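You operate a simulated robot arm through the tools that you are given. There is no shell and no other tool. Be economical: measure what you need, move in short steps, check, and stop when the job is done.

The job below is to be done with a simulated robot arm. You get a single attempt, and the scene is never put back.

Task
Wake the laptop with the mouse, close the open file and open Mosaruki Map.
Fine: push the mouse across to the middle of the mat's other half; raise the lid a little past upright so that you can read it.

The check looks at the end state, three seconds after you hand in, the way a careful person would. Anything else that was tipped, shoved, dropped, spilled or broken makes it a failure. A push-on lid holds only when it is set on centred and level and pressed home; a screw cap is set on level and turned clockwise until tight.

Robot
A 6-joint arm with a two-finger parallel gripper, fixed in place. Base frame: the origin is at the foot of the arm, x ahead of it, y to its left, z up; the work surface is at about z = 0.76. Readings come in m, degrees, newtons and seconds.
With the tool pointing down near the work surface it reaches from about 0.34 to 0.82 m from the base axis. Its first joint turns from -166.0 to 166.0 degrees. Payload 3.91 kg.
The TCP is the grasp point between the finger pads, 0.03 m short of the fingertips. In the tool frame z runs along the fingers and y along their closing line. Largest opening 0.11 m; finger width 0.02, thickness 0.01; the body of the gripper, 0.048 by 0.112 m, starts 0.055 m behind the TCP.
Orientation is told as [roll, pitch, yaw] about the base's x, y, z axes, in that order, counted from this pose: with the fingers straight down and closing along the base's y, the tool's x points along the base's -x, its y along +y and its z along -z.

Tools
- The arm moves only by the tool drive_tool. Its argument "motion" is a list of rows, each a list of 7 numbers: the turn, a rotation vector about the tool's x, y, z in degrees, then the shift along the tool's x, y, z in m, then the closure, from 0 (fully open) to 1 (shut). In form: [[wx, wy, wz, x, y, z, gripper], ...]. A call has 1 to 8 rows; each row is the pose to reach, as a shift and turn from the pose commanded when the call began, along the tool's axes at that moment. Rows are played at 5 a second. More than 0.05 m and 8.6 degrees between two rows, or a gripper value outside its range, and nothing of the call is played. Where a pose cannot be reached the arm comes as near as it can. A force on the tool above 40 N (or 10 N above the force at the start of the call, whichever is more), or a blocked arm, ends the call early, and 0.2 s more pass. The fingers move at their own pace (about 0.045 m/s each) and stop on an object; they squeeze with about 34 N. The grip force told is the motor's: it shows also when the fingers shut on nothing. Time passes only in rows, and 0.2 s behind the last, so rows that repeat a pose let the fingers close. It gives the time, the measured TCP pose, the force on the tool (base axes), the opening and the grip force at its end, in the units of the frame above (readings bear some noise), with the torque about the TCP (base axes, N m) and any sound that the robot's microphone picked up.
- Cameras (640 x 400 px; columns grow to the right, rows downward): "scene" is fixed at [0.4022, -0.6453, 1.563]; the picture's right is [0.95, 0.32, 0.00], its down [0.16, -0.47, -0.87] and it looks along [-0.28, 0.82, -0.50] (base axes); focal length 342 px, centre (320, 200). "wrist" rides on the gripper at [0.077, 0.007, -0.114] in the tool frame; the picture's right is [-0.09, 1.00, 0.00], its down [-0.80, -0.07, -0.59] and it looks along [-0.59, -0.05, 0.80] (tool axes); focal length 270 px, centre (320, 200). There is no depth. A picture from a camera that has moved, and an enlarged one, comes with that camera's place and axes in the base frame and with its lens. The place of the scene camera against the robot may be out by one fixed shift of up to 0.012 m in any direction.
- get_image(camera): a new picture of that camera. The clock stands still meanwhile.
- slide_trunk(by): slides the trunk up (or, below 0, down) by that many m; the arm rides with it, the base frame stays. It gives what a move gives, with no picture.
- enlarge(camera, box): a new picture of the part [left, top, right, bottom] of that camera's present view, enlarged. The clock stands still meanwhile.
- close_job(): hands the job in; it is judged then, once.

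Work in short steps. Places have to be worked out from the pictures, the camera data and where the tool is seen: move nearer, look again, correct. Check each grasp and each placing, and mend what went wrong. You have 120 turns and 84 pictures in all, those below and enlarged ones among them. Open the gripper and draw the arm clear of the work before you hand the job in, unless the task says otherwise; then end with one line.

The tools are called as name(argument=value, ...) on one line, values as JSON. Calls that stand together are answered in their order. drive_tool: Moves the arm, as the interface text tells. Its arguments: {"type":"object","properties":{"motion":{"type":"array","items":{"type":"array","items":{"type":"number"}}}},"required":["motion"]} The other tools are called the same way: slide_trunk (by) slides the trunk up or down; get_image (camera) takes a picture; enlarge (camera, box) takes an enlarged picture of a part of a camera's view; close_job () hands the job in.

At the start:

```text
time_s: 0.0
tool_pos: [0.1581, 0.4828, 1.2284]
tool_rot: [0.0, 0.0, 0.0]
force: [0.7, -1.1, -0.1]
moment: [0.03, 0.01, -0.03]
opening: 0.11
grip_force: 0.1
trunk travel left (down, up): [-0.55, 0.06]
```

scene: 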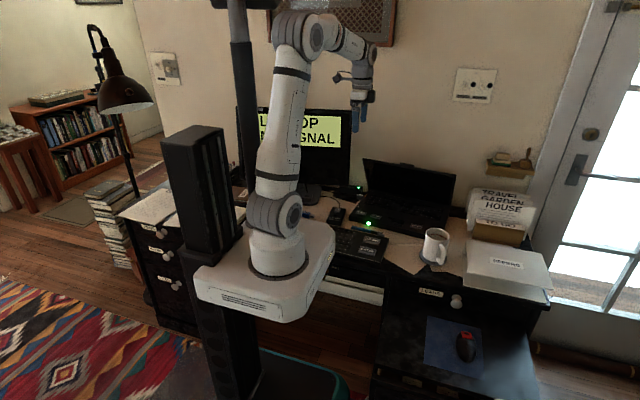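
wrist: 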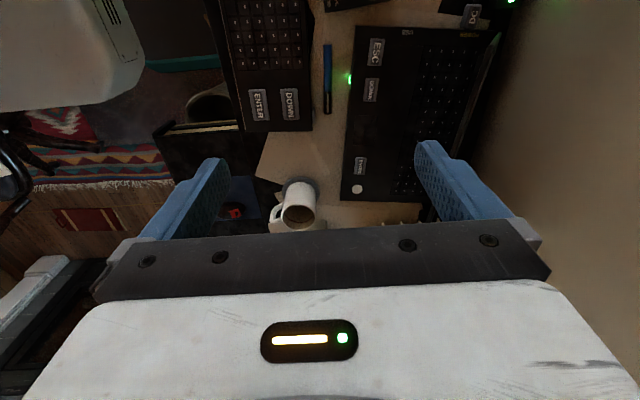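

I'll look closer at the laptop, keyboard, and mouse areas first.

enlarge(camera="scene", box=[230, 90, 470, 290])

enlarge(camera="scene", box=[360, 200, 560, 400])

enlarge(camera="wrist", box=[200, 0, 540, 230])

```text
2.00 times, centred on (350, 190) of scene
camera zoom: at [0.4022, -0.6453, 1.563], right [0.95, 0.32, 0.0], down [0.16, -0.47, -0.87], along [-0.28, 0.82, -0.5], focal length 683 px, centre (260, 220)
```

zoom: 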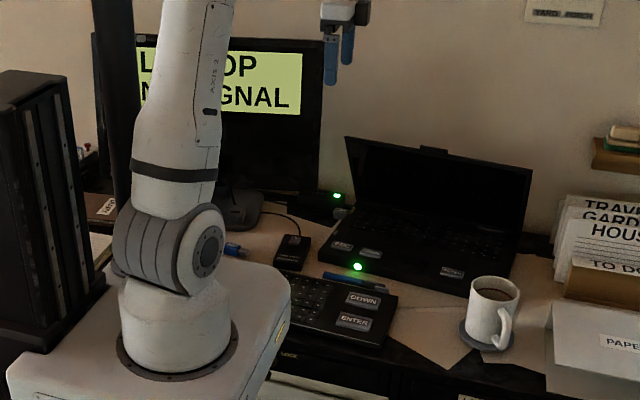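

```text
2.00 times, centred on (460, 300) of scene
camera zoom: at [0.4022, -0.6453, 1.563], right [0.95, 0.32, 0.0], down [0.16, -0.47, -0.87], along [-0.28, 0.82, -0.5], focal length 683 px, centre (40, 0)
```

zoom: 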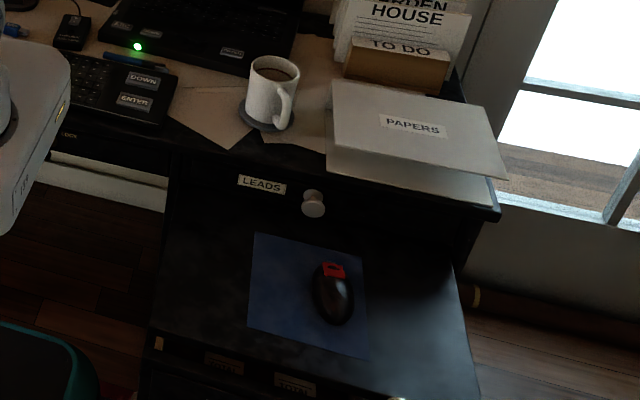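

```text
1.74 times, centred on (370, 115) of wrist
camera zoom: at [0.0799, 0.4892, 1.3427], right [0.09, 1.0, 0.0], down [0.8, -0.07, 0.59], along [0.59, -0.05, -0.8], focal length 470 px, centre (233, 348)
```

zoom: 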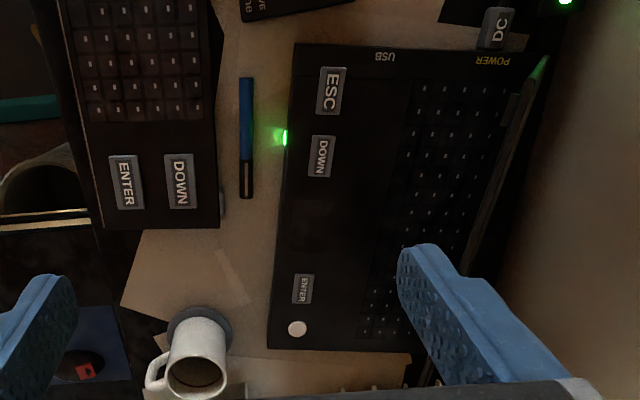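

The mouse sits on a lower slide-out shelf, about (0.605, 0.17, 0.67), and the laptop is around (0.25, 0.62). I'll move over toward the mouse for a good view.

drive_tool(motion=[[0, 0, 0, -0.024, -0.0375, 0.019, 0], [0, 0, 0, -0.048, -0.075, 0.038, 0], [0, 0, 0, -0.071, -0.1125, 0.056, 0], [0, 0, 0, -0.095, -0.15, 0.075, 0], [0, 0, 0, -0.119, -0.1875, 0.094, 0], [0, 0, 0, -0.143, -0.225, 0.1125, 0], [0, 0, 0, -0.166, -0.2625, 0.131, 0], [0, 0, 0, -0.19, -0.3, 0.15, 0]])

get_image(camera="wrist")

get_image(camera="scene")

```text
time_s: 1.8
tool_pos: [0.3503, 0.1821, 1.0787]
tool_rot: [0.0, 0.1, 0.0]
force: [0.1, -0.5, 0.0]
moment: [0.01, 0.0, 0.01]
opening: 0.1101
grip_force: 0.0
trunk travel left (down, up): [-0.55, 0.06]
```

```text
78 pictures are left
camera wrist: at [0.2727, 0.189, 1.1946], right [0.09, 1.0, 0.0], down [0.8, -0.07, 0.59], along [0.59, -0.05, -0.8], focal length 270 px, centre (320, 200)
```

wrist: 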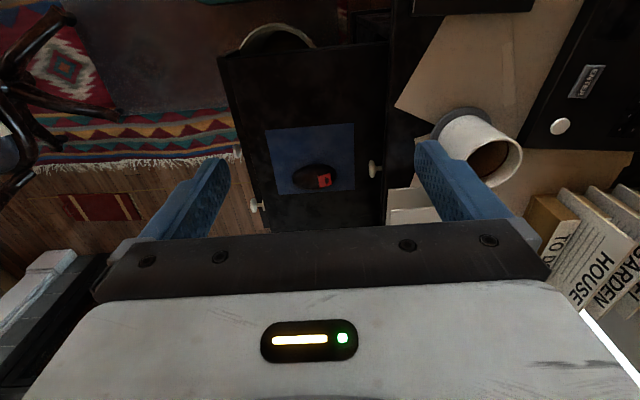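

```text
77 pictures are left
```

scene: 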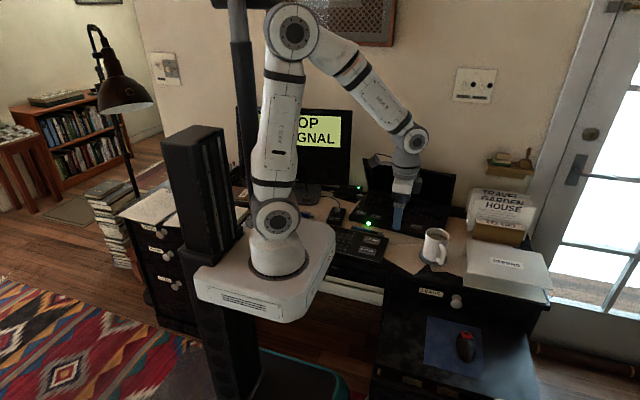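

The mouse lies in the far-x half of the mat (lengthwise along y), so it has to be pushed toward −x. I'll descend for a closer view.

drive_tool(motion=[[0, 0, 0, -0.022, -0.004, 0.041, 0], [0, 0, 0, -0.043, -0.009, 0.083, 0], [0, 0, 0, -0.064, -0.013, 0.124, 0], [0, 0, 0, -0.086, -0.017, 0.166, 0], [0, 0, 0, -0.107, -0.021, 0.207, 0], [0, 0, 0, -0.129, -0.026, 0.249, 0], [0, 0, 0, -0.15, -0.03, 0.285, 0]])

get_image(camera="wrist")

enlarge(camera="scene", box=[360, 200, 560, 400])

```text
time_s: 3.4
tool_pos: [0.4989, 0.1505, 0.7917]
tool_rot: [0.0, 0.0, -0.1]
force: [0.1, 0.0, 0.4]
moment: [0.01, 0.02, -0.01]
opening: 0.1099
grip_force: 0.1
trunk travel left (down, up): [-0.55, 0.06]
```

```text
76 pictures are left
camera wrist: at [0.4217, 0.1566, 0.9066], right [0.09, 1.0, 0.0], down [0.8, -0.07, 0.59], along [0.59, -0.05, -0.8], focal length 270 px, centre (320, 200)
```

wrist: 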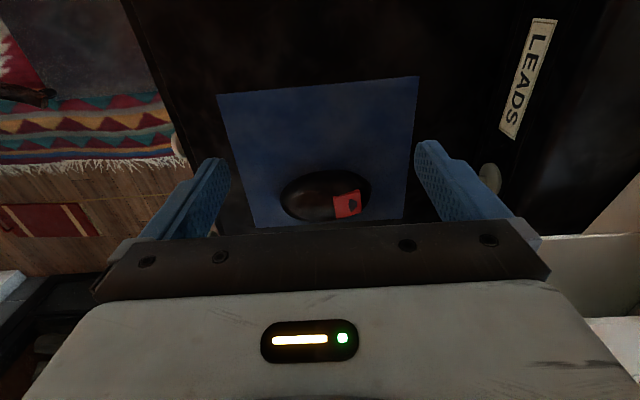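

```text
2.00 times, centred on (460, 300) of scene
camera zoom: at [0.4022, -0.6453, 1.563], right [0.95, 0.32, 0.0], down [0.16, -0.47, -0.87], along [-0.28, 0.82, -0.5], focal length 683 px, centre (40, 0)
```

zoom: 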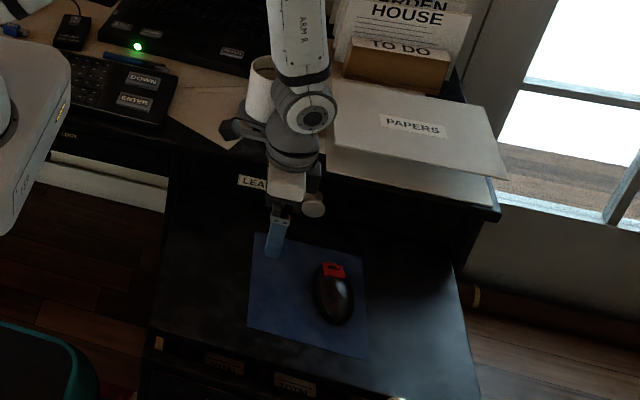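

Mat spans about x 0.484–0.658, y 0.05–0.244, and the mouse centre is about (0.607, 0.146); its target is (0.5275, 0.147). I'll place two partly spread fingers beyond the mouse's far side.

drive_tool(motion=[[0, 0, 0, -0.047, -0.004, 0, 0.6], [0, 0, 0, -0.094, -0.004, 0, 0.6], [0, 0, 0, -0.141, -0.004, 0, 0.6], [0, 0, 0, -0.184, -0.004, 0, 0.6], [0, 0, 0, -0.184, -0.004, 0.04, 0.6], [0, 0, 0, -0.184, -0.004, 0.08, 0.6], [0, 0, 0, -0.184, -0.004, 0.108, 0.6]])

get_image(camera="wrist")

enlarge(camera="scene", box=[360, 200, 560, 400])

```text
time_s: 5.0
tool_pos: [0.6803, 0.1492, 0.6856]
tool_rot: [0.0, 0.0, 0.0]
force: [0.0, 0.7, 0.9]
moment: [-0.01, 0.0, 0.02]
opening: 0.0437
grip_force: 0.0
trunk travel left (down, up): [-0.55, 0.06]
```

```text
74 pictures are left
camera wrist: at [0.6027, 0.1557, 0.8002], right [0.09, 1.0, 0.0], down [0.8, -0.07, 0.59], along [0.59, -0.05, -0.8], focal length 270 px, centre (320, 200)
```

wrist: 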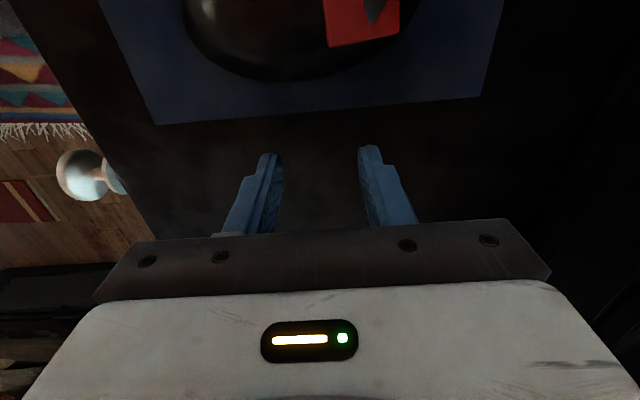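

```text
2.00 times, centred on (460, 300) of scene
camera zoom: at [0.4022, -0.6453, 1.563], right [0.95, 0.32, 0.0], down [0.16, -0.47, -0.87], along [-0.28, 0.82, -0.5], focal length 683 px, centre (40, 0)
```

zoom: 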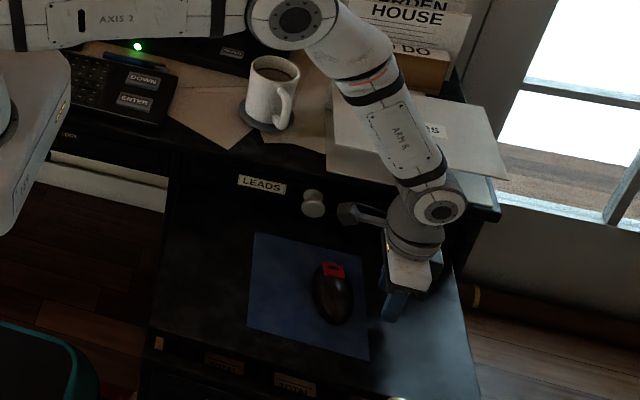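

Fingers are beyond the mouse's edge (about x=0.634). I'll lower 7 mm and push toward −x most of the way, then check.

drive_tool(motion=[[0, 0, 0, 0, -0.002, 0.007, 0.6], [0, 0, 0, 0.025, -0.002, 0.007, 0.6], [0, 0, 0, 0.04, -0.002, 0.007, 0.6], [0, 0, 0, 0.055, -0.002, 0.007, 0.6], [0, 0, 0, 0.07, -0.002, 0.007, 0.6], [0, 0, 0, 0.085, -0.002, 0.007, 0.6], [0, 0, 0, 0.098, -0.002, 0.007, 0.6]])

enlarge(camera="scene", box=[360, 200, 560, 400])

```text
time_s: 6.6
tool_pos: [0.5817, 0.1459, 0.677]
tool_rot: [-0.1, -0.1, 0.0]
force: [-0.3, 0.4, 0.6]
moment: [0.01, 0.02, -0.01]
opening: 0.0441
grip_force: 0.1
trunk travel left (down, up): [-0.55, 0.06]
```

```text
2.00 times, centred on (460, 300) of scene
camera zoom: at [0.4022, -0.6453, 1.563], right [0.95, 0.32, 0.0], down [0.16, -0.47, -0.87], along [-0.28, 0.82, -0.5], focal length 683 px, centre (40, 0)
```

zoom: 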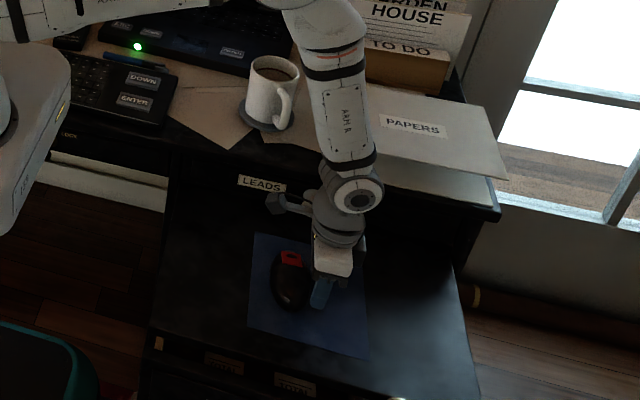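

The mouse is at about x=0.543; it needs roughly 14 mm more. I'll push, back off, and rise.

drive_tool(motion=[[0, 0, 0, 0.008, 0.001, 0, 0.6], [0, 0, 0, 0.0145, 0.001, 0, 0.6], [0, 0, 0, 0.0145, 0.001, 0, 0.6], [0, 0, 0, -0.03, 0.001, 0, 0.6], [0, 0, 0, -0.05, 0.001, -0.04, 0.6], [0, 0, 0, -0.02, 0.001, -0.08, 0.6], [0, 0, 0, 0.03, 0.001, -0.1, 0.6], [0, 0, 0, 0.075, 0.001, -0.12, 0.6]])

get_image(camera="wrist")

get_image(camera="scene")

```text
refused: row 7 steps farther than a row can; nothing moved
```

```text
71 pictures are left
camera wrist: at [0.5051, 0.1525, 0.7917], right [0.09, 1.0, 0.0], down [0.8, -0.07, 0.59], along [0.59, -0.05, -0.8], focal length 270 px, centre (320, 200)
```

wrist: 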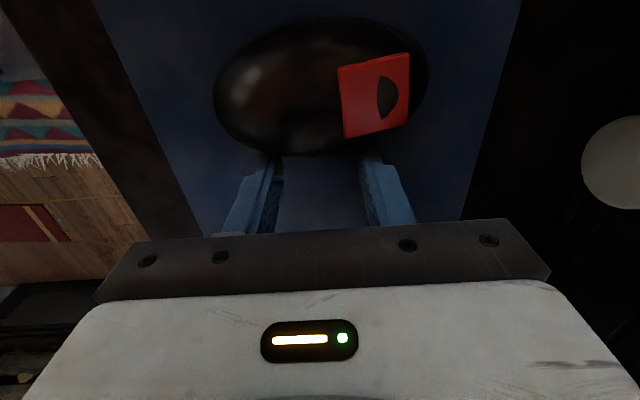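

```text
70 pictures are left
```

scene: 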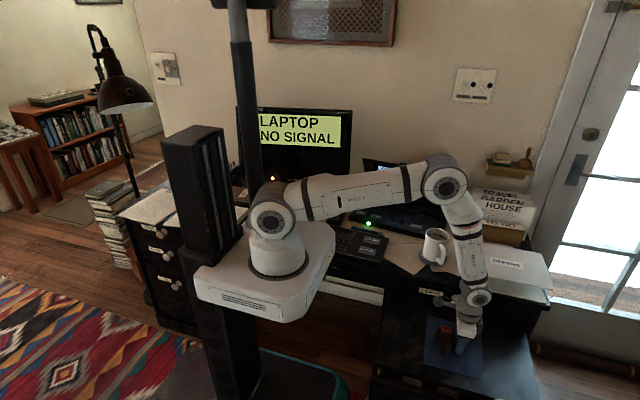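

A row step was too long; the laptop seems to be lighting up already. Redoing with shorter rows.

drive_tool(motion=[[0, 0, 0, 0.008, 0.001, 0, 0.6], [0, 0, 0, 0.0145, 0.001, 0, 0.6], [0, 0, 0, 0.0145, 0.001, 0, 0.6], [0, 0, 0, -0.03, 0.001, 0, 0.6], [0, 0, 0, -0.04, 0.001, -0.04, 0.6], [0, 0, 0, -0.02, 0.001, -0.08, 0.6], [0, 0, 0, 0.02, 0.001, -0.105, 0.6], [0, 0, 0, 0.06, 0.001, -0.13, 0.6]])

get_image(camera="wrist")

get_image(camera="scene")

```text
time_s: 8.4
tool_pos: [0.5204, 0.1456, 0.8068]
tool_rot: [0.0, 0.0, 0.0]
force: [-0.4, 0.8, 0.0]
moment: [0.0, 0.0, -0.03]
opening: 0.0438
grip_force: 0.0
trunk travel left (down, up): [-0.55, 0.06]
```

```text
69 pictures are left
camera wrist: at [0.4446, 0.1535, 0.921], right [0.09, 1.0, 0.0], down [0.8, -0.07, 0.59], along [0.59, -0.05, -0.8], focal length 270 px, centre (320, 200)
```

wrist: 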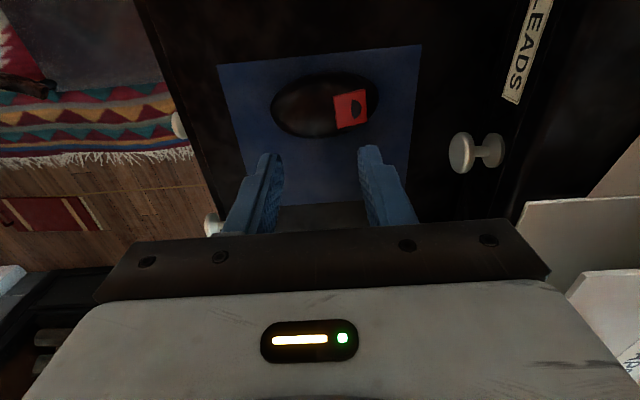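

```text
68 pictures are left
```

scene: 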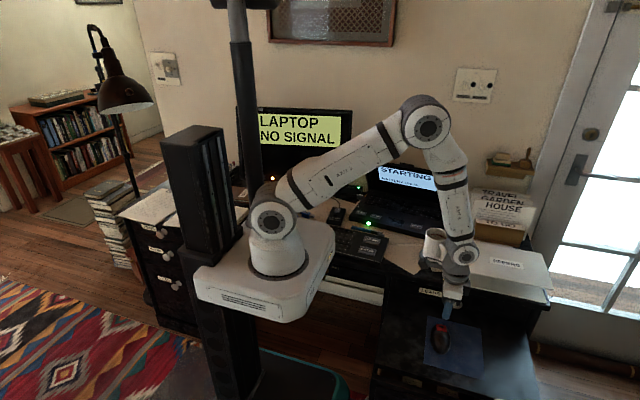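

The mouse is at about (0.527, 0.150), on target, and the laptop is starting. I'll read the screen.

enlarge(camera="scene", box=[310, 140, 470, 240])

drive_tool(motion=[[0, 0, 0, 0.01, 0, -0.045, 0.6], [0, 0, 0, 0.02, 0, -0.09, 0.6], [0, 0, 0, 0.03, 0, -0.135, 0.6], [0, 0, 0, 0.04, 0, -0.18, 0.8], [0, 0, 0, 0.05, 0.0, -0.225, 1], [0, 0, 0, 0.08, 0.02, -0.25, 1], [0, 0, 0, 0.115, 0.04, -0.275, 1], [0, 0, 0, 0.15, 0.06, -0.3, 1]])

```text
4.00 times, centred on (390, 190) of scene
camera zoom: at [0.4022, -0.6453, 1.563], right [0.95, 0.32, 0.0], down [0.16, -0.47, -0.87], along [-0.28, 0.82, -0.5], focal length 1366 px, centre (40, 240)
```

zoom: 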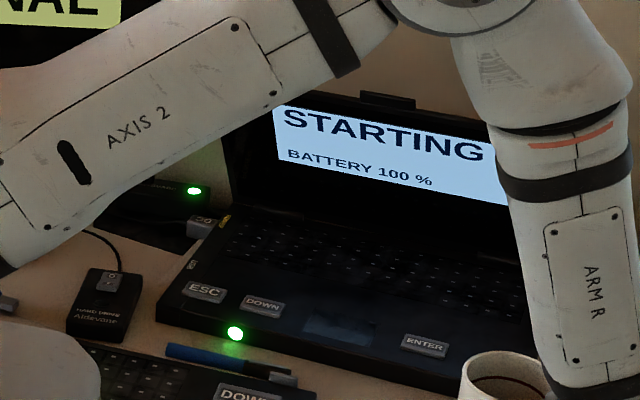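

```text
time_s: 10.2
tool_pos: [0.3694, 0.2072, 1.1119]
tool_rot: [0.1, 0.0, -0.1]
force: [0.1, -0.3, -0.1]
moment: [0.02, -0.01, 0.01]
opening: 0.0
grip_force: 33.8
trunk travel left (down, up): [-0.55, 0.06]
```

enlarge(camera="scene", box=[310, 140, 470, 240])

enlarge(camera="scene", box=[230, 90, 390, 190])

```text
4.00 times, centred on (390, 190) of scene
camera zoom: at [0.4022, -0.6453, 1.563], right [0.95, 0.32, 0.0], down [0.16, -0.47, -0.87], along [-0.28, 0.82, -0.5], focal length 1366 px, centre (40, 240)
```

zoom: 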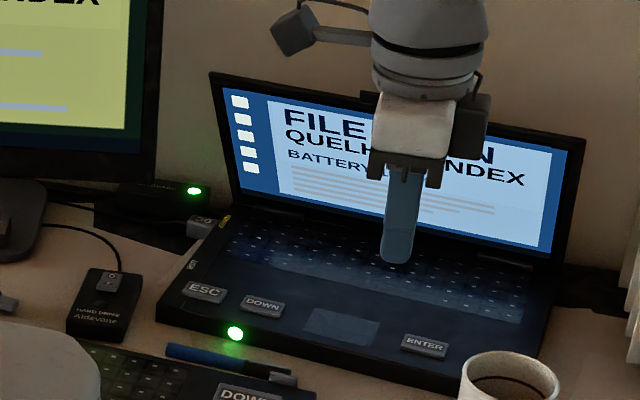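

```text
4.00 times, centred on (310, 140) of scene
camera zoom: at [0.4022, -0.6453, 1.563], right [0.95, 0.32, 0.0], down [0.16, -0.47, -0.87], along [-0.28, 0.82, -0.5], focal length 1366 px, centre (360, 440)
```

zoom: 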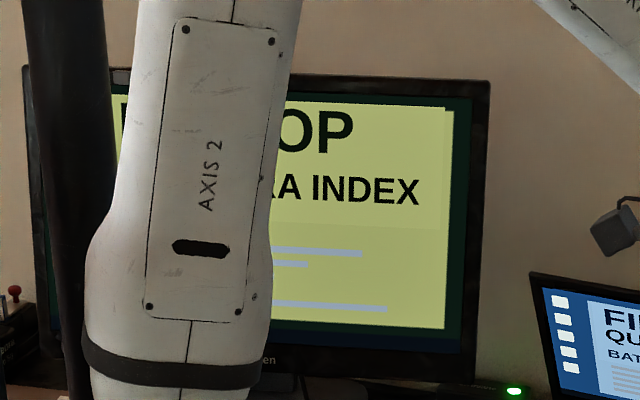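

The screen shows "FILE OPEN, QUELHARA INDEX", and the lid appears to lean forward about 20° from upright. I'll yaw the tool 90° so that the wrist camera looks toward the laptop.

drive_tool(motion=[[0, 0, -8.2, 0.006, 0.012, 0, 1], [0, 0, -16.4, 0.012, 0.024, 0, 1], [0, 0, -24.6, 0.018, 0.036, 0, 1], [0, 0, -32.8, 0.024, 0.048, 0, 1], [0, 0, -41, 0.03, 0.06, 0, 1], [0, 0, -49.2, 0.036, 0.072, 0, 1], [0, 0, -57.4, 0.042, 0.084, 0, 1], [0, 0, -65.6, 0.05, 0.1, 0, 1]])

drive_tool(motion=[[0, 0, -8.2, 0, 0, 0, 1], [0, 0, -16.4, 0, 0, 0, 1], [0, 0, -24.4, 0, 0, 0, 1]])

get_image(camera="wrist")

get_image(camera="scene")

```text
time_s: 12.0
tool_pos: [0.3228, 0.308, 1.1085]
tool_rot: [0.0, 0.0, 65.8]
force: [-0.6, -1.1, 0.8]
moment: [0.0, -0.01, -0.01]
opening: 0.0
grip_force: 34.1
trunk travel left (down, up): [-0.55, 0.06]
```

```text
time_s: 12.8
tool_pos: [0.3234, 0.3081, 1.1078]
tool_rot: [0.0, -0.1, 90.2]
force: [-0.5, -0.1, -0.1]
moment: [0.01, 0.01, -0.02]
opening: 0.0001
grip_force: 34.2
trunk travel left (down, up): [-0.55, 0.06]
```

```text
64 pictures are left
camera wrist: at [0.3162, 0.2304, 1.2225], right [-1.0, 0.09, 0.0], down [0.07, 0.8, 0.59], along [0.05, 0.59, -0.8], focal length 270 px, centre (320, 200)
```

wrist: 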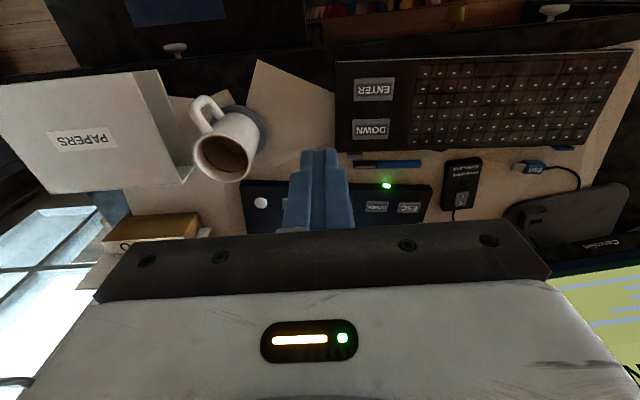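

```text
63 pictures are left
```

scene: 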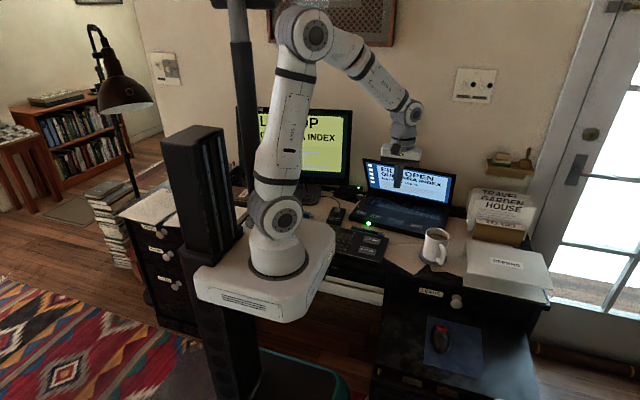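

The laptop is yawed about −8°; the hinge is around y≈0.757 at x=0.25, and the lid's top edge about (y 0.67, z 0.99). I'll bring the closed fingers in front of the lid near its top.

drive_tool(motion=[[0, 0, 0, -0.045, 0.0138, 0, 1], [0, 0, 0, -0.09, 0.0277, 0, 1], [0, 0, 0, -0.135, 0.0415, 0, 1], [0, 0, 0, -0.18, 0.055, 0, 1], [0, 0, 0, -0.225, 0.069, 0, 1], [0, 0, 0, -0.265, 0.083, 0, 1], [0, 0, 0, -0.265, 0.083, 0.045, 1], [0, 0, 0, -0.265, 0.083, 0.09, 1]])

enlarge(camera="scene", box=[310, 120, 470, 220])

get_image(camera="wrist")

```text
time_s: 14.6
tool_pos: [0.2394, 0.5746, 1.0211]
tool_rot: [0.0, 0.0, 90.1]
force: [0.1, 0.4, -0.6]
moment: [-0.01, -0.01, 0.0]
opening: 0.0003
grip_force: 34.1
trunk travel left (down, up): [-0.55, 0.06]
```

```text
4.00 times, centred on (390, 170) of scene
camera zoom: at [0.4022, -0.6453, 1.563], right [0.95, 0.32, 0.0], down [0.16, -0.47, -0.87], along [-0.28, 0.82, -0.5], focal length 1366 px, centre (40, 320)
```

zoom: 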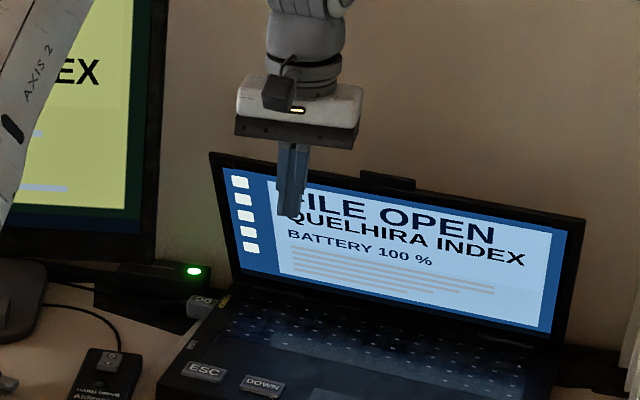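

```text
61 pictures are left
camera wrist: at [0.2319, 0.4972, 1.1352], right [-1.0, 0.09, 0.0], down [0.07, 0.8, 0.59], along [0.05, 0.59, -0.8], focal length 270 px, centre (320, 200)
```

wrist: 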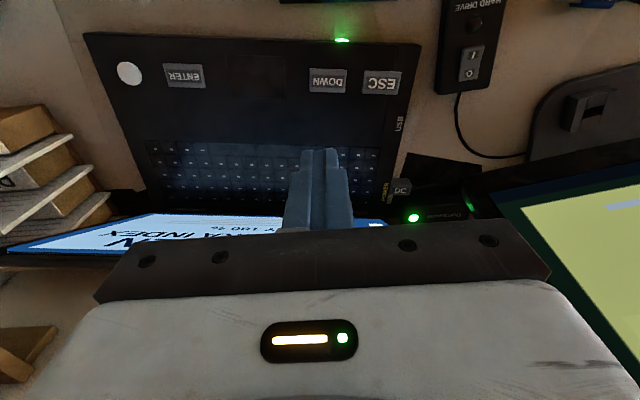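

The top edge is estimated near y≈0.68. I'll lower 3.5 cm and push +y in small steps.

drive_tool(motion=[[0, 0, 0, 0, 0, 0.035, 1], [0, 0, 0, -0.03, 0, 0.035, 1], [0, 0, 0, -0.06, 0, 0.035, 1], [0, 0, 0, -0.08, 0, 0.035, 1], [0, 0, 0, -0.1, 0, 0.035, 1], [0, 0, 0, -0.12, 0, 0.035, 1]])

enlarge(camera="scene", box=[310, 120, 470, 220])

```text
time_s: 16.0
tool_pos: [0.2407, 0.6938, 0.9839]
tool_rot: [0.1, 0.0, 90.1]
force: [0.3, -0.9, 0.0]
moment: [0.02, 0.01, -0.01]
opening: 0.0
grip_force: 33.6
trunk travel left (down, up): [-0.55, 0.06]
```

```text
4.00 times, centred on (390, 170) of scene
camera zoom: at [0.4022, -0.6453, 1.563], right [0.95, 0.32, 0.0], down [0.16, -0.47, -0.87], along [-0.28, 0.82, -0.5], focal length 1366 px, centre (40, 320)
```

zoom: 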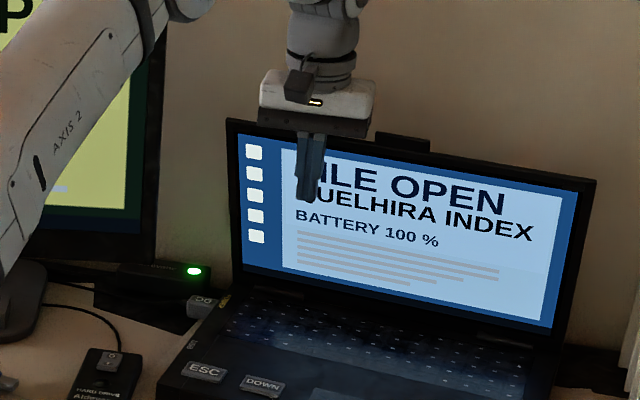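

The lid is being pushed up. Continuing +y by 8 cm.

drive_tool(motion=[[0, 0, 0, -0.02, 0, 0, 1], [0, 0, 0, -0.04, 0, 0, 1], [0, 0, 0, -0.06, 0, 0, 1], [0, 0, 0, -0.08, 0, 0, 1]])

enlarge(camera="scene", box=[310, 120, 470, 220])

```text
time_s: 17.0
tool_pos: [0.2376, 0.7506, 0.9803]
tool_rot: [0.0, 0.0, 90.0]
force: [-0.3, 0.2, -1.1]
moment: [-0.01, -0.03, 0.02]
opening: 0.0
grip_force: 34.3
out of reach, approached as far as the arm can: row 3, 4
trunk travel left (down, up): [-0.55, 0.06]
```

```text
4.00 times, centred on (390, 170) of scene
camera zoom: at [0.4022, -0.6453, 1.563], right [0.95, 0.32, 0.0], down [0.16, -0.47, -0.87], along [-0.28, 0.82, -0.5], focal length 1366 px, centre (40, 320)
```

zoom: 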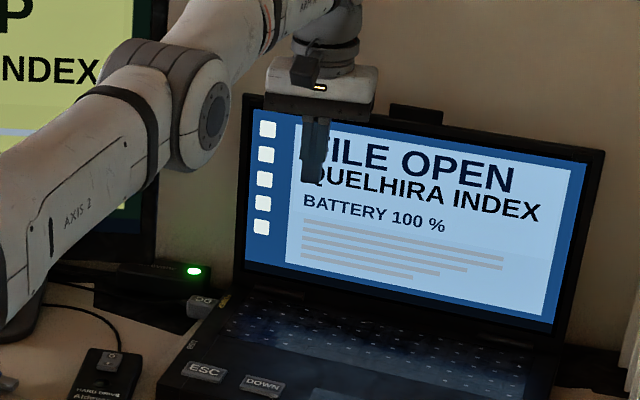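

The lid is about upright now, and straight-down reach is used up. I'll tilt the fingers forward (about tool −y) to get more reach.

drive_tool(motion=[[0, -8, 0, 0, 0, 0, 1], [0, -16, 0, 0, 0, 0, 1], [0, -24, 0, 0, 0, 0, 1], [0, -30, 0, 0, 0, 0, 1]])

enlarge(camera="scene", box=[310, 120, 470, 220])

```text
time_s: 18.0
tool_pos: [0.2371, 0.75, 0.9826]
tool_rot: [-0.1, -30.0, 89.9]
force: [0.2, 0.1, -0.7]
moment: [0.04, 0.0, -0.02]
opening: 0.0002
grip_force: 33.6
trunk travel left (down, up): [-0.55, 0.06]
```

```text
4.00 times, centred on (390, 170) of scene
camera zoom: at [0.4022, -0.6453, 1.563], right [0.95, 0.32, 0.0], down [0.16, -0.47, -0.87], along [-0.28, 0.82, -0.5], focal length 1366 px, centre (40, 320)
```

zoom: 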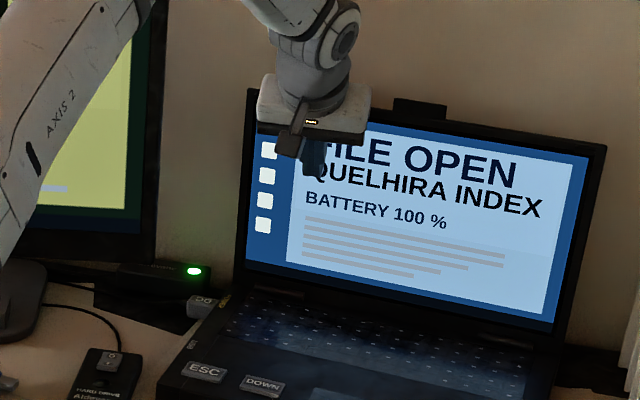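

Lid is around 3–6° past upright now. I'll push about 3 cm more in +y.

drive_tool(motion=[[0, 0, 0, -0.0087, 0, 0.005, 1], [0, 0, 0, -0.0173, 0, 0.01, 1], [0, 0, 0, -0.026, 0, 0.015, 1]])

enlarge(camera="scene", box=[310, 120, 470, 220])

get_image(camera="wrist")

```text
time_s: 18.8
tool_pos: [0.2373, 0.7788, 0.984]
tool_rot: [0.0, -29.9, 90.0]
force: [-0.1, -1.2, -0.6]
moment: [0.01, 0.02, 0.0]
opening: 0.0002
grip_force: 34.0
trunk travel left (down, up): [-0.55, 0.06]
```

```text
4.00 times, centred on (390, 170) of scene
camera zoom: at [0.4022, -0.6453, 1.563], right [0.95, 0.32, 0.0], down [0.16, -0.47, -0.87], along [-0.28, 0.82, -0.5], focal length 1366 px, centre (40, 320)
```

zoom: 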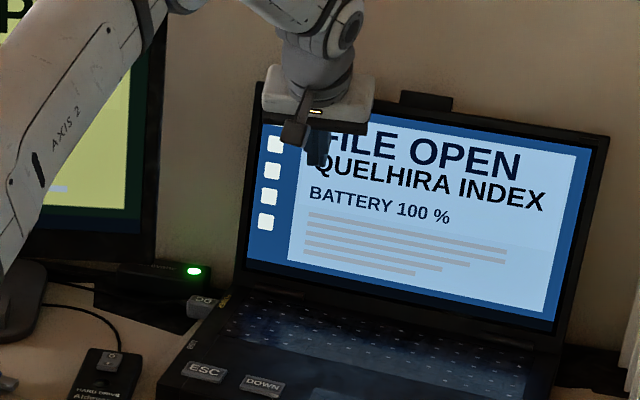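

```text
56 pictures are left
camera wrist: at [0.2292, 0.6558, 1.0431], right [-1.0, 0.08, 0.04], down [0.07, 0.4, 0.92], along [0.05, 0.92, -0.4], focal length 270 px, centre (320, 200)
```

wrist: 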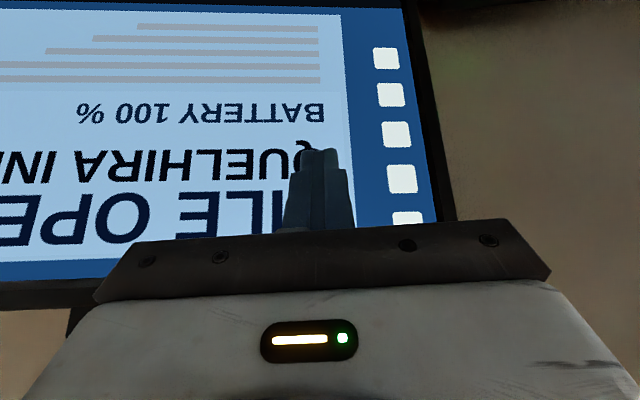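

Lid is estimated ~13° past upright. I'll back the fingers off and bring the tool back to vertical.

drive_tool(motion=[[0, 0, 0, 0.035, 0, -0.02, 1], [0, 0, 0, 0.07, 0, -0.04, 1], [0, 0, 0, 0.104, 0, -0.06, 1], [0, 8, 0, 0.13, 0, -0.075, 1], [0, 16, 0, 0.15, 0, -0.087, 1], [0, 24, 0, 0.16, 0.03, -0.092, 1], [0, 30, 0, 0.165, 0.06, -0.095, 1], [0, 30, 0, 0.165, 0.075, -0.095, 1]])

get_image(camera="wrist")

enlarge(camera="scene", box=[310, 120, 470, 220])

```text
time_s: 20.6
tool_pos: [0.1632, 0.5877, 0.9835]
tool_rot: [0.0, 0.1, 90.0]
force: [-0.5, 0.0, 0.9]
moment: [0.04, 0.02, 0.02]
opening: 0.0
grip_force: 33.7
trunk travel left (down, up): [-0.55, 0.06]
```

```text
55 pictures are left
camera wrist: at [0.1556, 0.5112, 1.0984], right [-1.0, 0.09, 0.0], down [0.07, 0.8, 0.59], along [0.05, 0.59, -0.81], focal length 270 px, centre (320, 200)
```

wrist: 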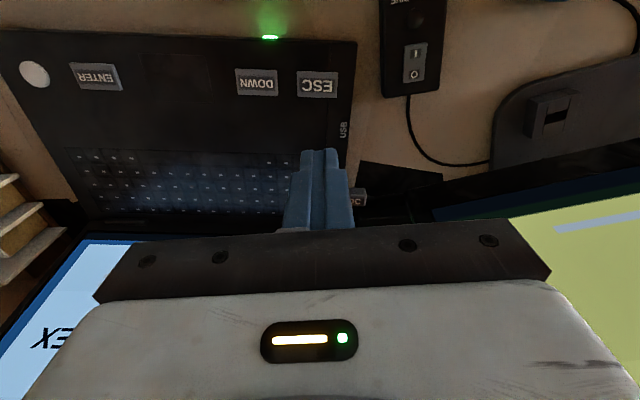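

```text
4.00 times, centred on (390, 170) of scene
camera zoom: at [0.4022, -0.6453, 1.563], right [0.95, 0.32, 0.0], down [0.16, -0.47, -0.87], along [-0.28, 0.82, -0.5], focal length 1366 px, centre (40, 320)
```

zoom: 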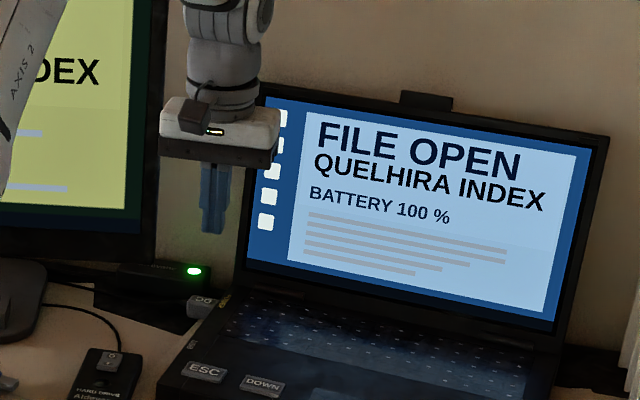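

The lid holds. ESC is at about (0.164, 0.584); descending to hover ~3 cm above it.

drive_tool(motion=[[0, 0, 0, 0.004, 0, 0.045, 1], [0, 0, 0, 0.004, 0, 0.09, 1], [0, 0, 0, 0.004, 0, 0.135, 1]])

get_image(camera="wrist")

enlarge(camera="scene", box=[310, 150, 470, 250])

```text
time_s: 21.4
tool_pos: [0.1656, 0.585, 0.849]
tool_rot: [0.0, 0.1, 90.0]
force: [-0.5, -1.1, 0.1]
moment: [-0.05, 0.01, -0.01]
opening: 0.0001
grip_force: 34.3
trunk travel left (down, up): [-0.55, 0.06]
```

```text
53 pictures are left
camera wrist: at [0.1566, 0.5076, 0.9627], right [-1.0, 0.09, 0.0], down [0.07, 0.8, 0.59], along [0.05, 0.59, -0.8], focal length 270 px, centre (320, 200)
```

wrist: 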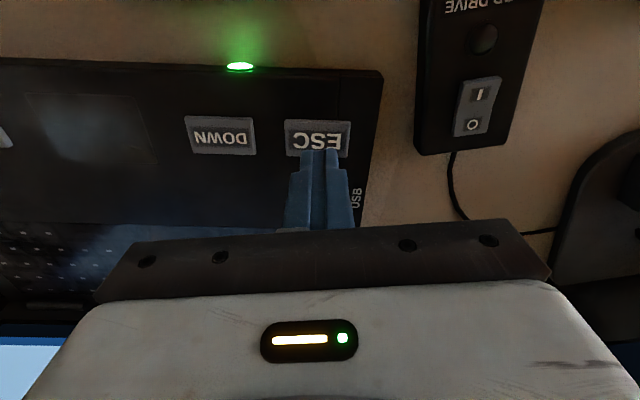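

```text
4.00 times, centred on (390, 200) of scene
camera zoom: at [0.4022, -0.6453, 1.563], right [0.95, 0.32, 0.0], down [0.16, -0.47, -0.87], along [-0.28, 0.82, -0.5], focal length 1366 px, centre (40, 200)
```

zoom: 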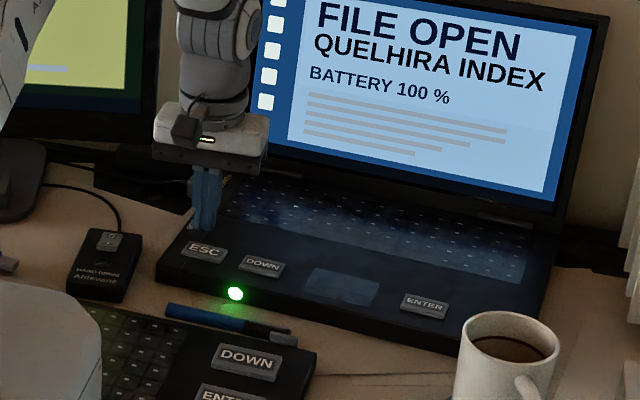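

Tip is aligned over ESC. Descending to feel for contact.

drive_tool(motion=[[0, 0, 0, 0, 0, 0.02, 1], [0, 0, 0, 0, 0, 0.028, 1], [0, 0, 0, 0, 0, 0.031, 1], [0, 0, 0, 0, 0, 0.034, 1]])

enlarge(camera="scene", box=[310, 150, 470, 250])

```text
time_s: 22.4
tool_pos: [0.1637, 0.5859, 0.8174]
tool_rot: [0.0, -0.3, 90.0]
force: [4.4, -1.3, 25.4]
moment: [-0.21, -0.13, 0.05]
opening: 0.0
grip_force: 33.9
trunk travel left (down, up): [-0.55, 0.06]
heard: click
```

```text
4.00 times, centred on (390, 200) of scene
camera zoom: at [0.4022, -0.6453, 1.563], right [0.95, 0.32, 0.0], down [0.16, -0.47, -0.87], along [-0.28, 0.82, -0.5], focal length 1366 px, centre (40, 200)
```

zoom: 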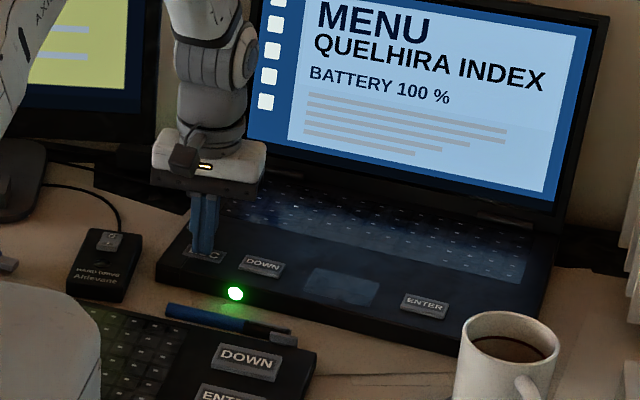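

ESC clicked: now "MENU: QUELHIRA INDEX". I'll lift, move above DOWN (~0.231, 0.576) and press once.

drive_tool(motion=[[0, 0, 0, 0, 0, -0.025, 1], [0, 0, 0, 0.003, -0.025, -0.025, 1], [0, 0, 0, 0.009, -0.066, -0.025, 1], [0, 0, 0, 0.009, -0.066, -0.015, 1]])

enlarge(camera="wrist", box=[160, 50, 480, 250])

```text
time_s: 23.4
tool_pos: [0.228, 0.5769, 0.8305]
tool_rot: [0.1, -0.1, 89.9]
force: [0.5, -0.8, 0.0]
moment: [0.04, -0.01, 0.02]
opening: 0.0
grip_force: 33.8
trunk travel left (down, up): [-0.55, 0.06]
heard: click
```

```text
2.00 times, centred on (320, 150) of wrist
camera zoom: at [0.221, 0.4997, 0.9444], right [-1.0, 0.09, 0.0], down [0.07, 0.8, 0.59], along [0.05, 0.59, -0.8], focal length 541 px, centre (320, 300)
```

zoom: 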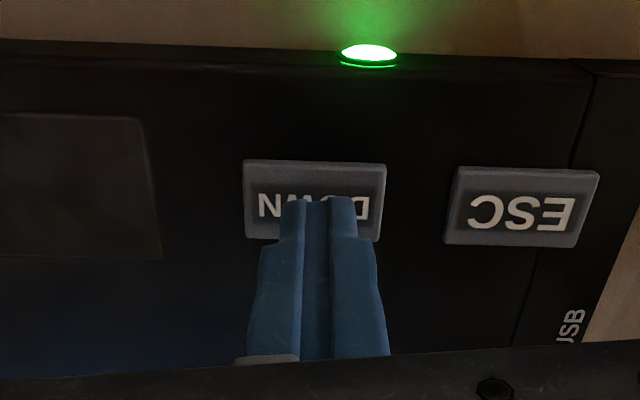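

Aligned over DOWN. Pressing down ~13 mm.

drive_tool(motion=[[0, 0, 0, 0, 0, 0.006, 1], [0, 0, 0, 0, 0, 0.01, 1], [0, 0, 0, 0, 0, 0.0125, 1]])

enlarge(camera="scene", box=[310, 140, 470, 240])

```text
time_s: 24.2
tool_pos: [0.23, 0.5757, 0.8178]
tool_rot: [0.0, -0.1, 89.9]
force: [0.9, -1.4, 8.9]
moment: [-0.05, -0.02, 0.0]
opening: 0.0
grip_force: 34.4
trunk travel left (down, up): [-0.55, 0.06]
heard: click
```

```text
4.00 times, centred on (390, 190) of scene
camera zoom: at [0.4022, -0.6453, 1.563], right [0.95, 0.32, 0.0], down [0.16, -0.47, -0.87], along [-0.28, 0.82, -0.5], focal length 1366 px, centre (40, 240)
```

zoom: 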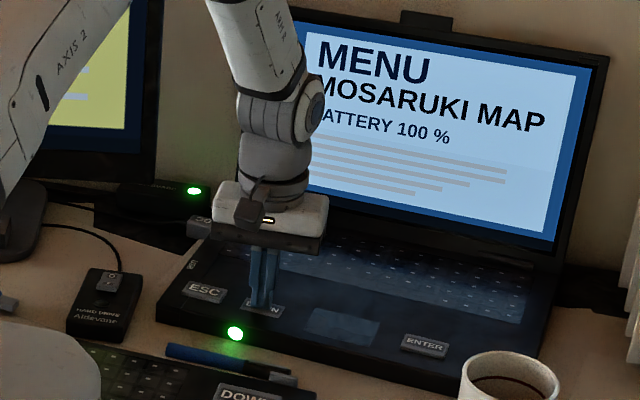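

"MOSARUKI MAP" is selected. Lifting and moving above ENTER (~0.402, 0.555).

drive_tool(motion=[[0, 0, 0, 0, 0, -0.035, 1], [0, 0, 0, 0.006, -0.045, -0.035, 1], [0, 0, 0, 0.012, -0.09, -0.035, 1], [0, 0, 0, 0.017, -0.135, -0.035, 1], [0, 0, 0, 0.021, -0.172, -0.03, 1]])

enlarge(camera="wrist", box=[160, 50, 480, 250])

enlarge(camera="scene", box=[310, 140, 470, 240])

```text
time_s: 25.4
tool_pos: [0.4014, 0.5557, 0.8441]
tool_rot: [0.1, 0.0, 90.0]
force: [-0.8, 0.1, -0.1]
moment: [-0.01, 0.02, 0.0]
opening: 0.0001
grip_force: 34.2
trunk travel left (down, up): [-0.55, 0.06]
```

```text
2.00 times, centred on (320, 150) of wrist
camera zoom: at [0.394, 0.4793, 0.9586], right [-1.0, 0.09, 0.0], down [0.07, 0.8, 0.59], along [0.05, 0.59, -0.8], focal length 541 px, centre (320, 300)
```

zoom: 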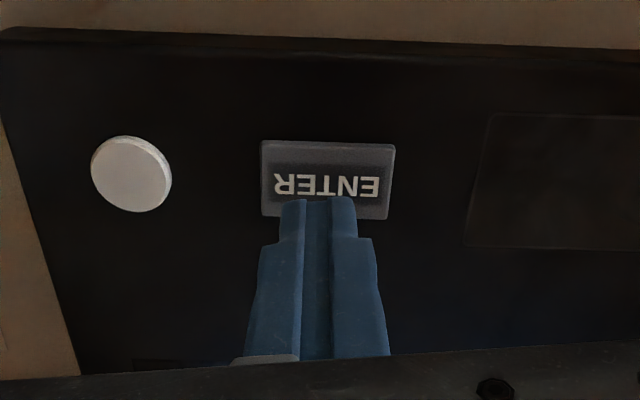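

```text
4.00 times, centred on (390, 190) of scene
camera zoom: at [0.4022, -0.6453, 1.563], right [0.95, 0.32, 0.0], down [0.16, -0.47, -0.87], along [-0.28, 0.82, -0.5], focal length 1366 px, centre (40, 240)
```

zoom: 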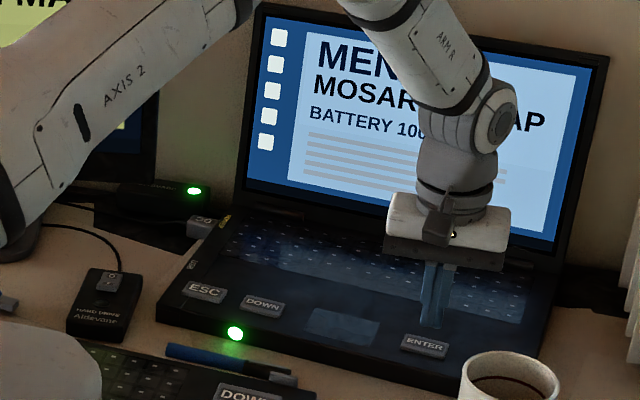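

Aligned over ENTER and still on MOSARUKI MAP. Pressing.

drive_tool(motion=[[0, 0, 0, 0, 0.002, 0.015, 1], [0, 0, 0, 0, 0.002, 0.021, 1], [0, 0, 0, 0, 0.002, 0.024, 1], [0, 0, 0, 0, 0.002, 0.0265, 1]])

enlarge(camera="scene", box=[310, 140, 470, 240])

```text
time_s: 26.4
tool_pos: [0.3993, 0.5563, 0.8186]
tool_rot: [0.0, 0.0, 90.1]
force: [0.8, 0.8, 1.7]
moment: [0.1, 0.02, -0.02]
opening: 0.0003
grip_force: 33.8
trunk travel left (down, up): [-0.55, 0.06]
heard: click
```

```text
4.00 times, centred on (390, 190) of scene
camera zoom: at [0.4022, -0.6453, 1.563], right [0.95, 0.32, 0.0], down [0.16, -0.47, -0.87], along [-0.28, 0.82, -0.5], focal length 1366 px, centre (40, 240)
```

zoom: 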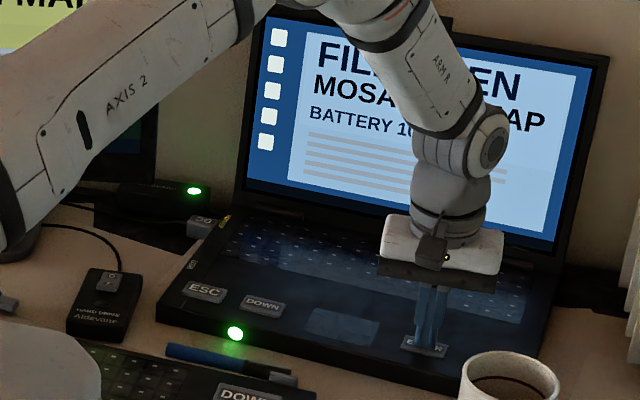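

FILE OPEN with MOSARUKI MAP now shows. I'll lift straight up, retreat, and open the gripper.

drive_tool(motion=[[0, 0, 0, 0, 0, -0.045, 1], [0, 0, 0, 0, 0, -0.09, 1], [0, 0, 0, 0, 0, -0.135, 1], [0, 0, 0, 0.01, 0.0, -0.18, 1], [0, 0, 0, 0.03, 0.0, -0.22, 0.5], [0, 0, 0, 0.06, 0.02, -0.25, 0], [0, 0, 0, 0.1, 0.04, -0.27, 0], [0, 0, 0, 0.14, 0.06, -0.28, 0]])

enlarge(camera="scene", box=[310, 140, 470, 240])

get_image(camera="scene")

```text
time_s: 28.2
tool_pos: [0.338, 0.4138, 1.1011]
tool_rot: [-0.1, -0.1, 90.1]
force: [0.4, -1.2, 0.3]
moment: [-0.02, -0.02, 0.01]
opening: 0.0854
grip_force: 0.0
trunk travel left (down, up): [-0.55, 0.06]
```

```text
4.00 times, centred on (390, 190) of scene
camera zoom: at [0.4022, -0.6453, 1.563], right [0.95, 0.32, 0.0], down [0.16, -0.47, -0.87], along [-0.28, 0.82, -0.5], focal length 1366 px, centre (40, 240)
```

zoom: 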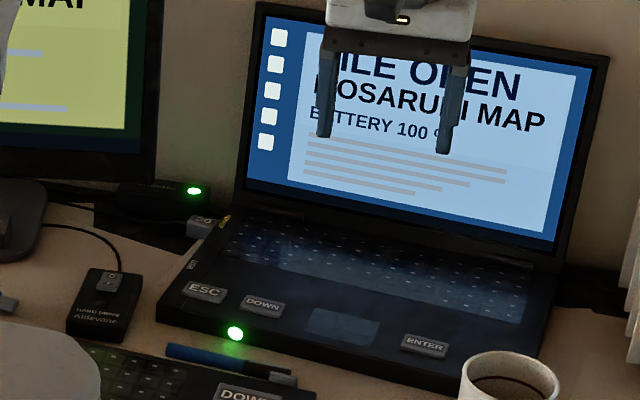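

```text
44 pictures are left
```

scene: 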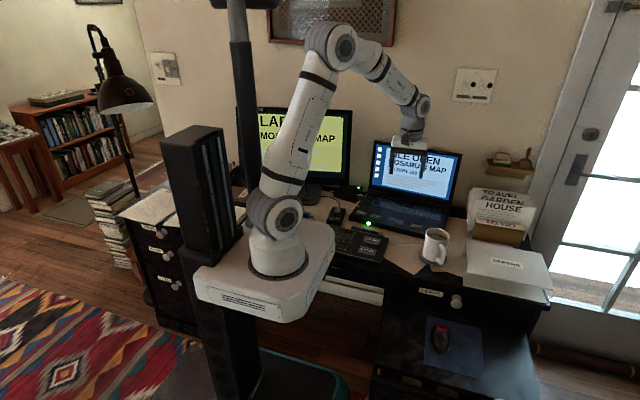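

Everything looks right; one last check of the mouse on the mat.

enlarge(camera="scene", box=[400, 300, 500, 390])

```text
4.44 times, centred on (450, 345) of scene
camera zoom: at [0.4022, -0.6453, 1.563], right [0.95, 0.32, 0.0], down [0.16, -0.47, -0.87], along [-0.28, 0.82, -0.5], focal length 1518 px, centre (-258, -444)
```

zoom: 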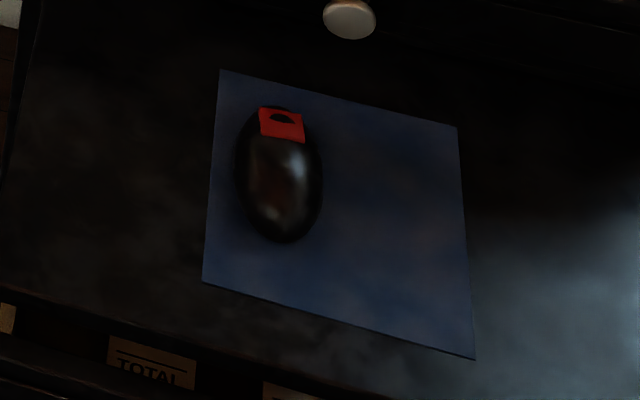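

The mouse is centred in the mat's other half, the lid is past upright, and the Mosaruki Map file is open. Handing in.

close_job()

```text
The job is handed in.
```

The laptop is awake: the Quelhira Index file is closed and Mosaruki Map is open. The mouse sits in the middle of the mat's other half, and the lid is raised about 13° past upright (my estimate from the pictures).
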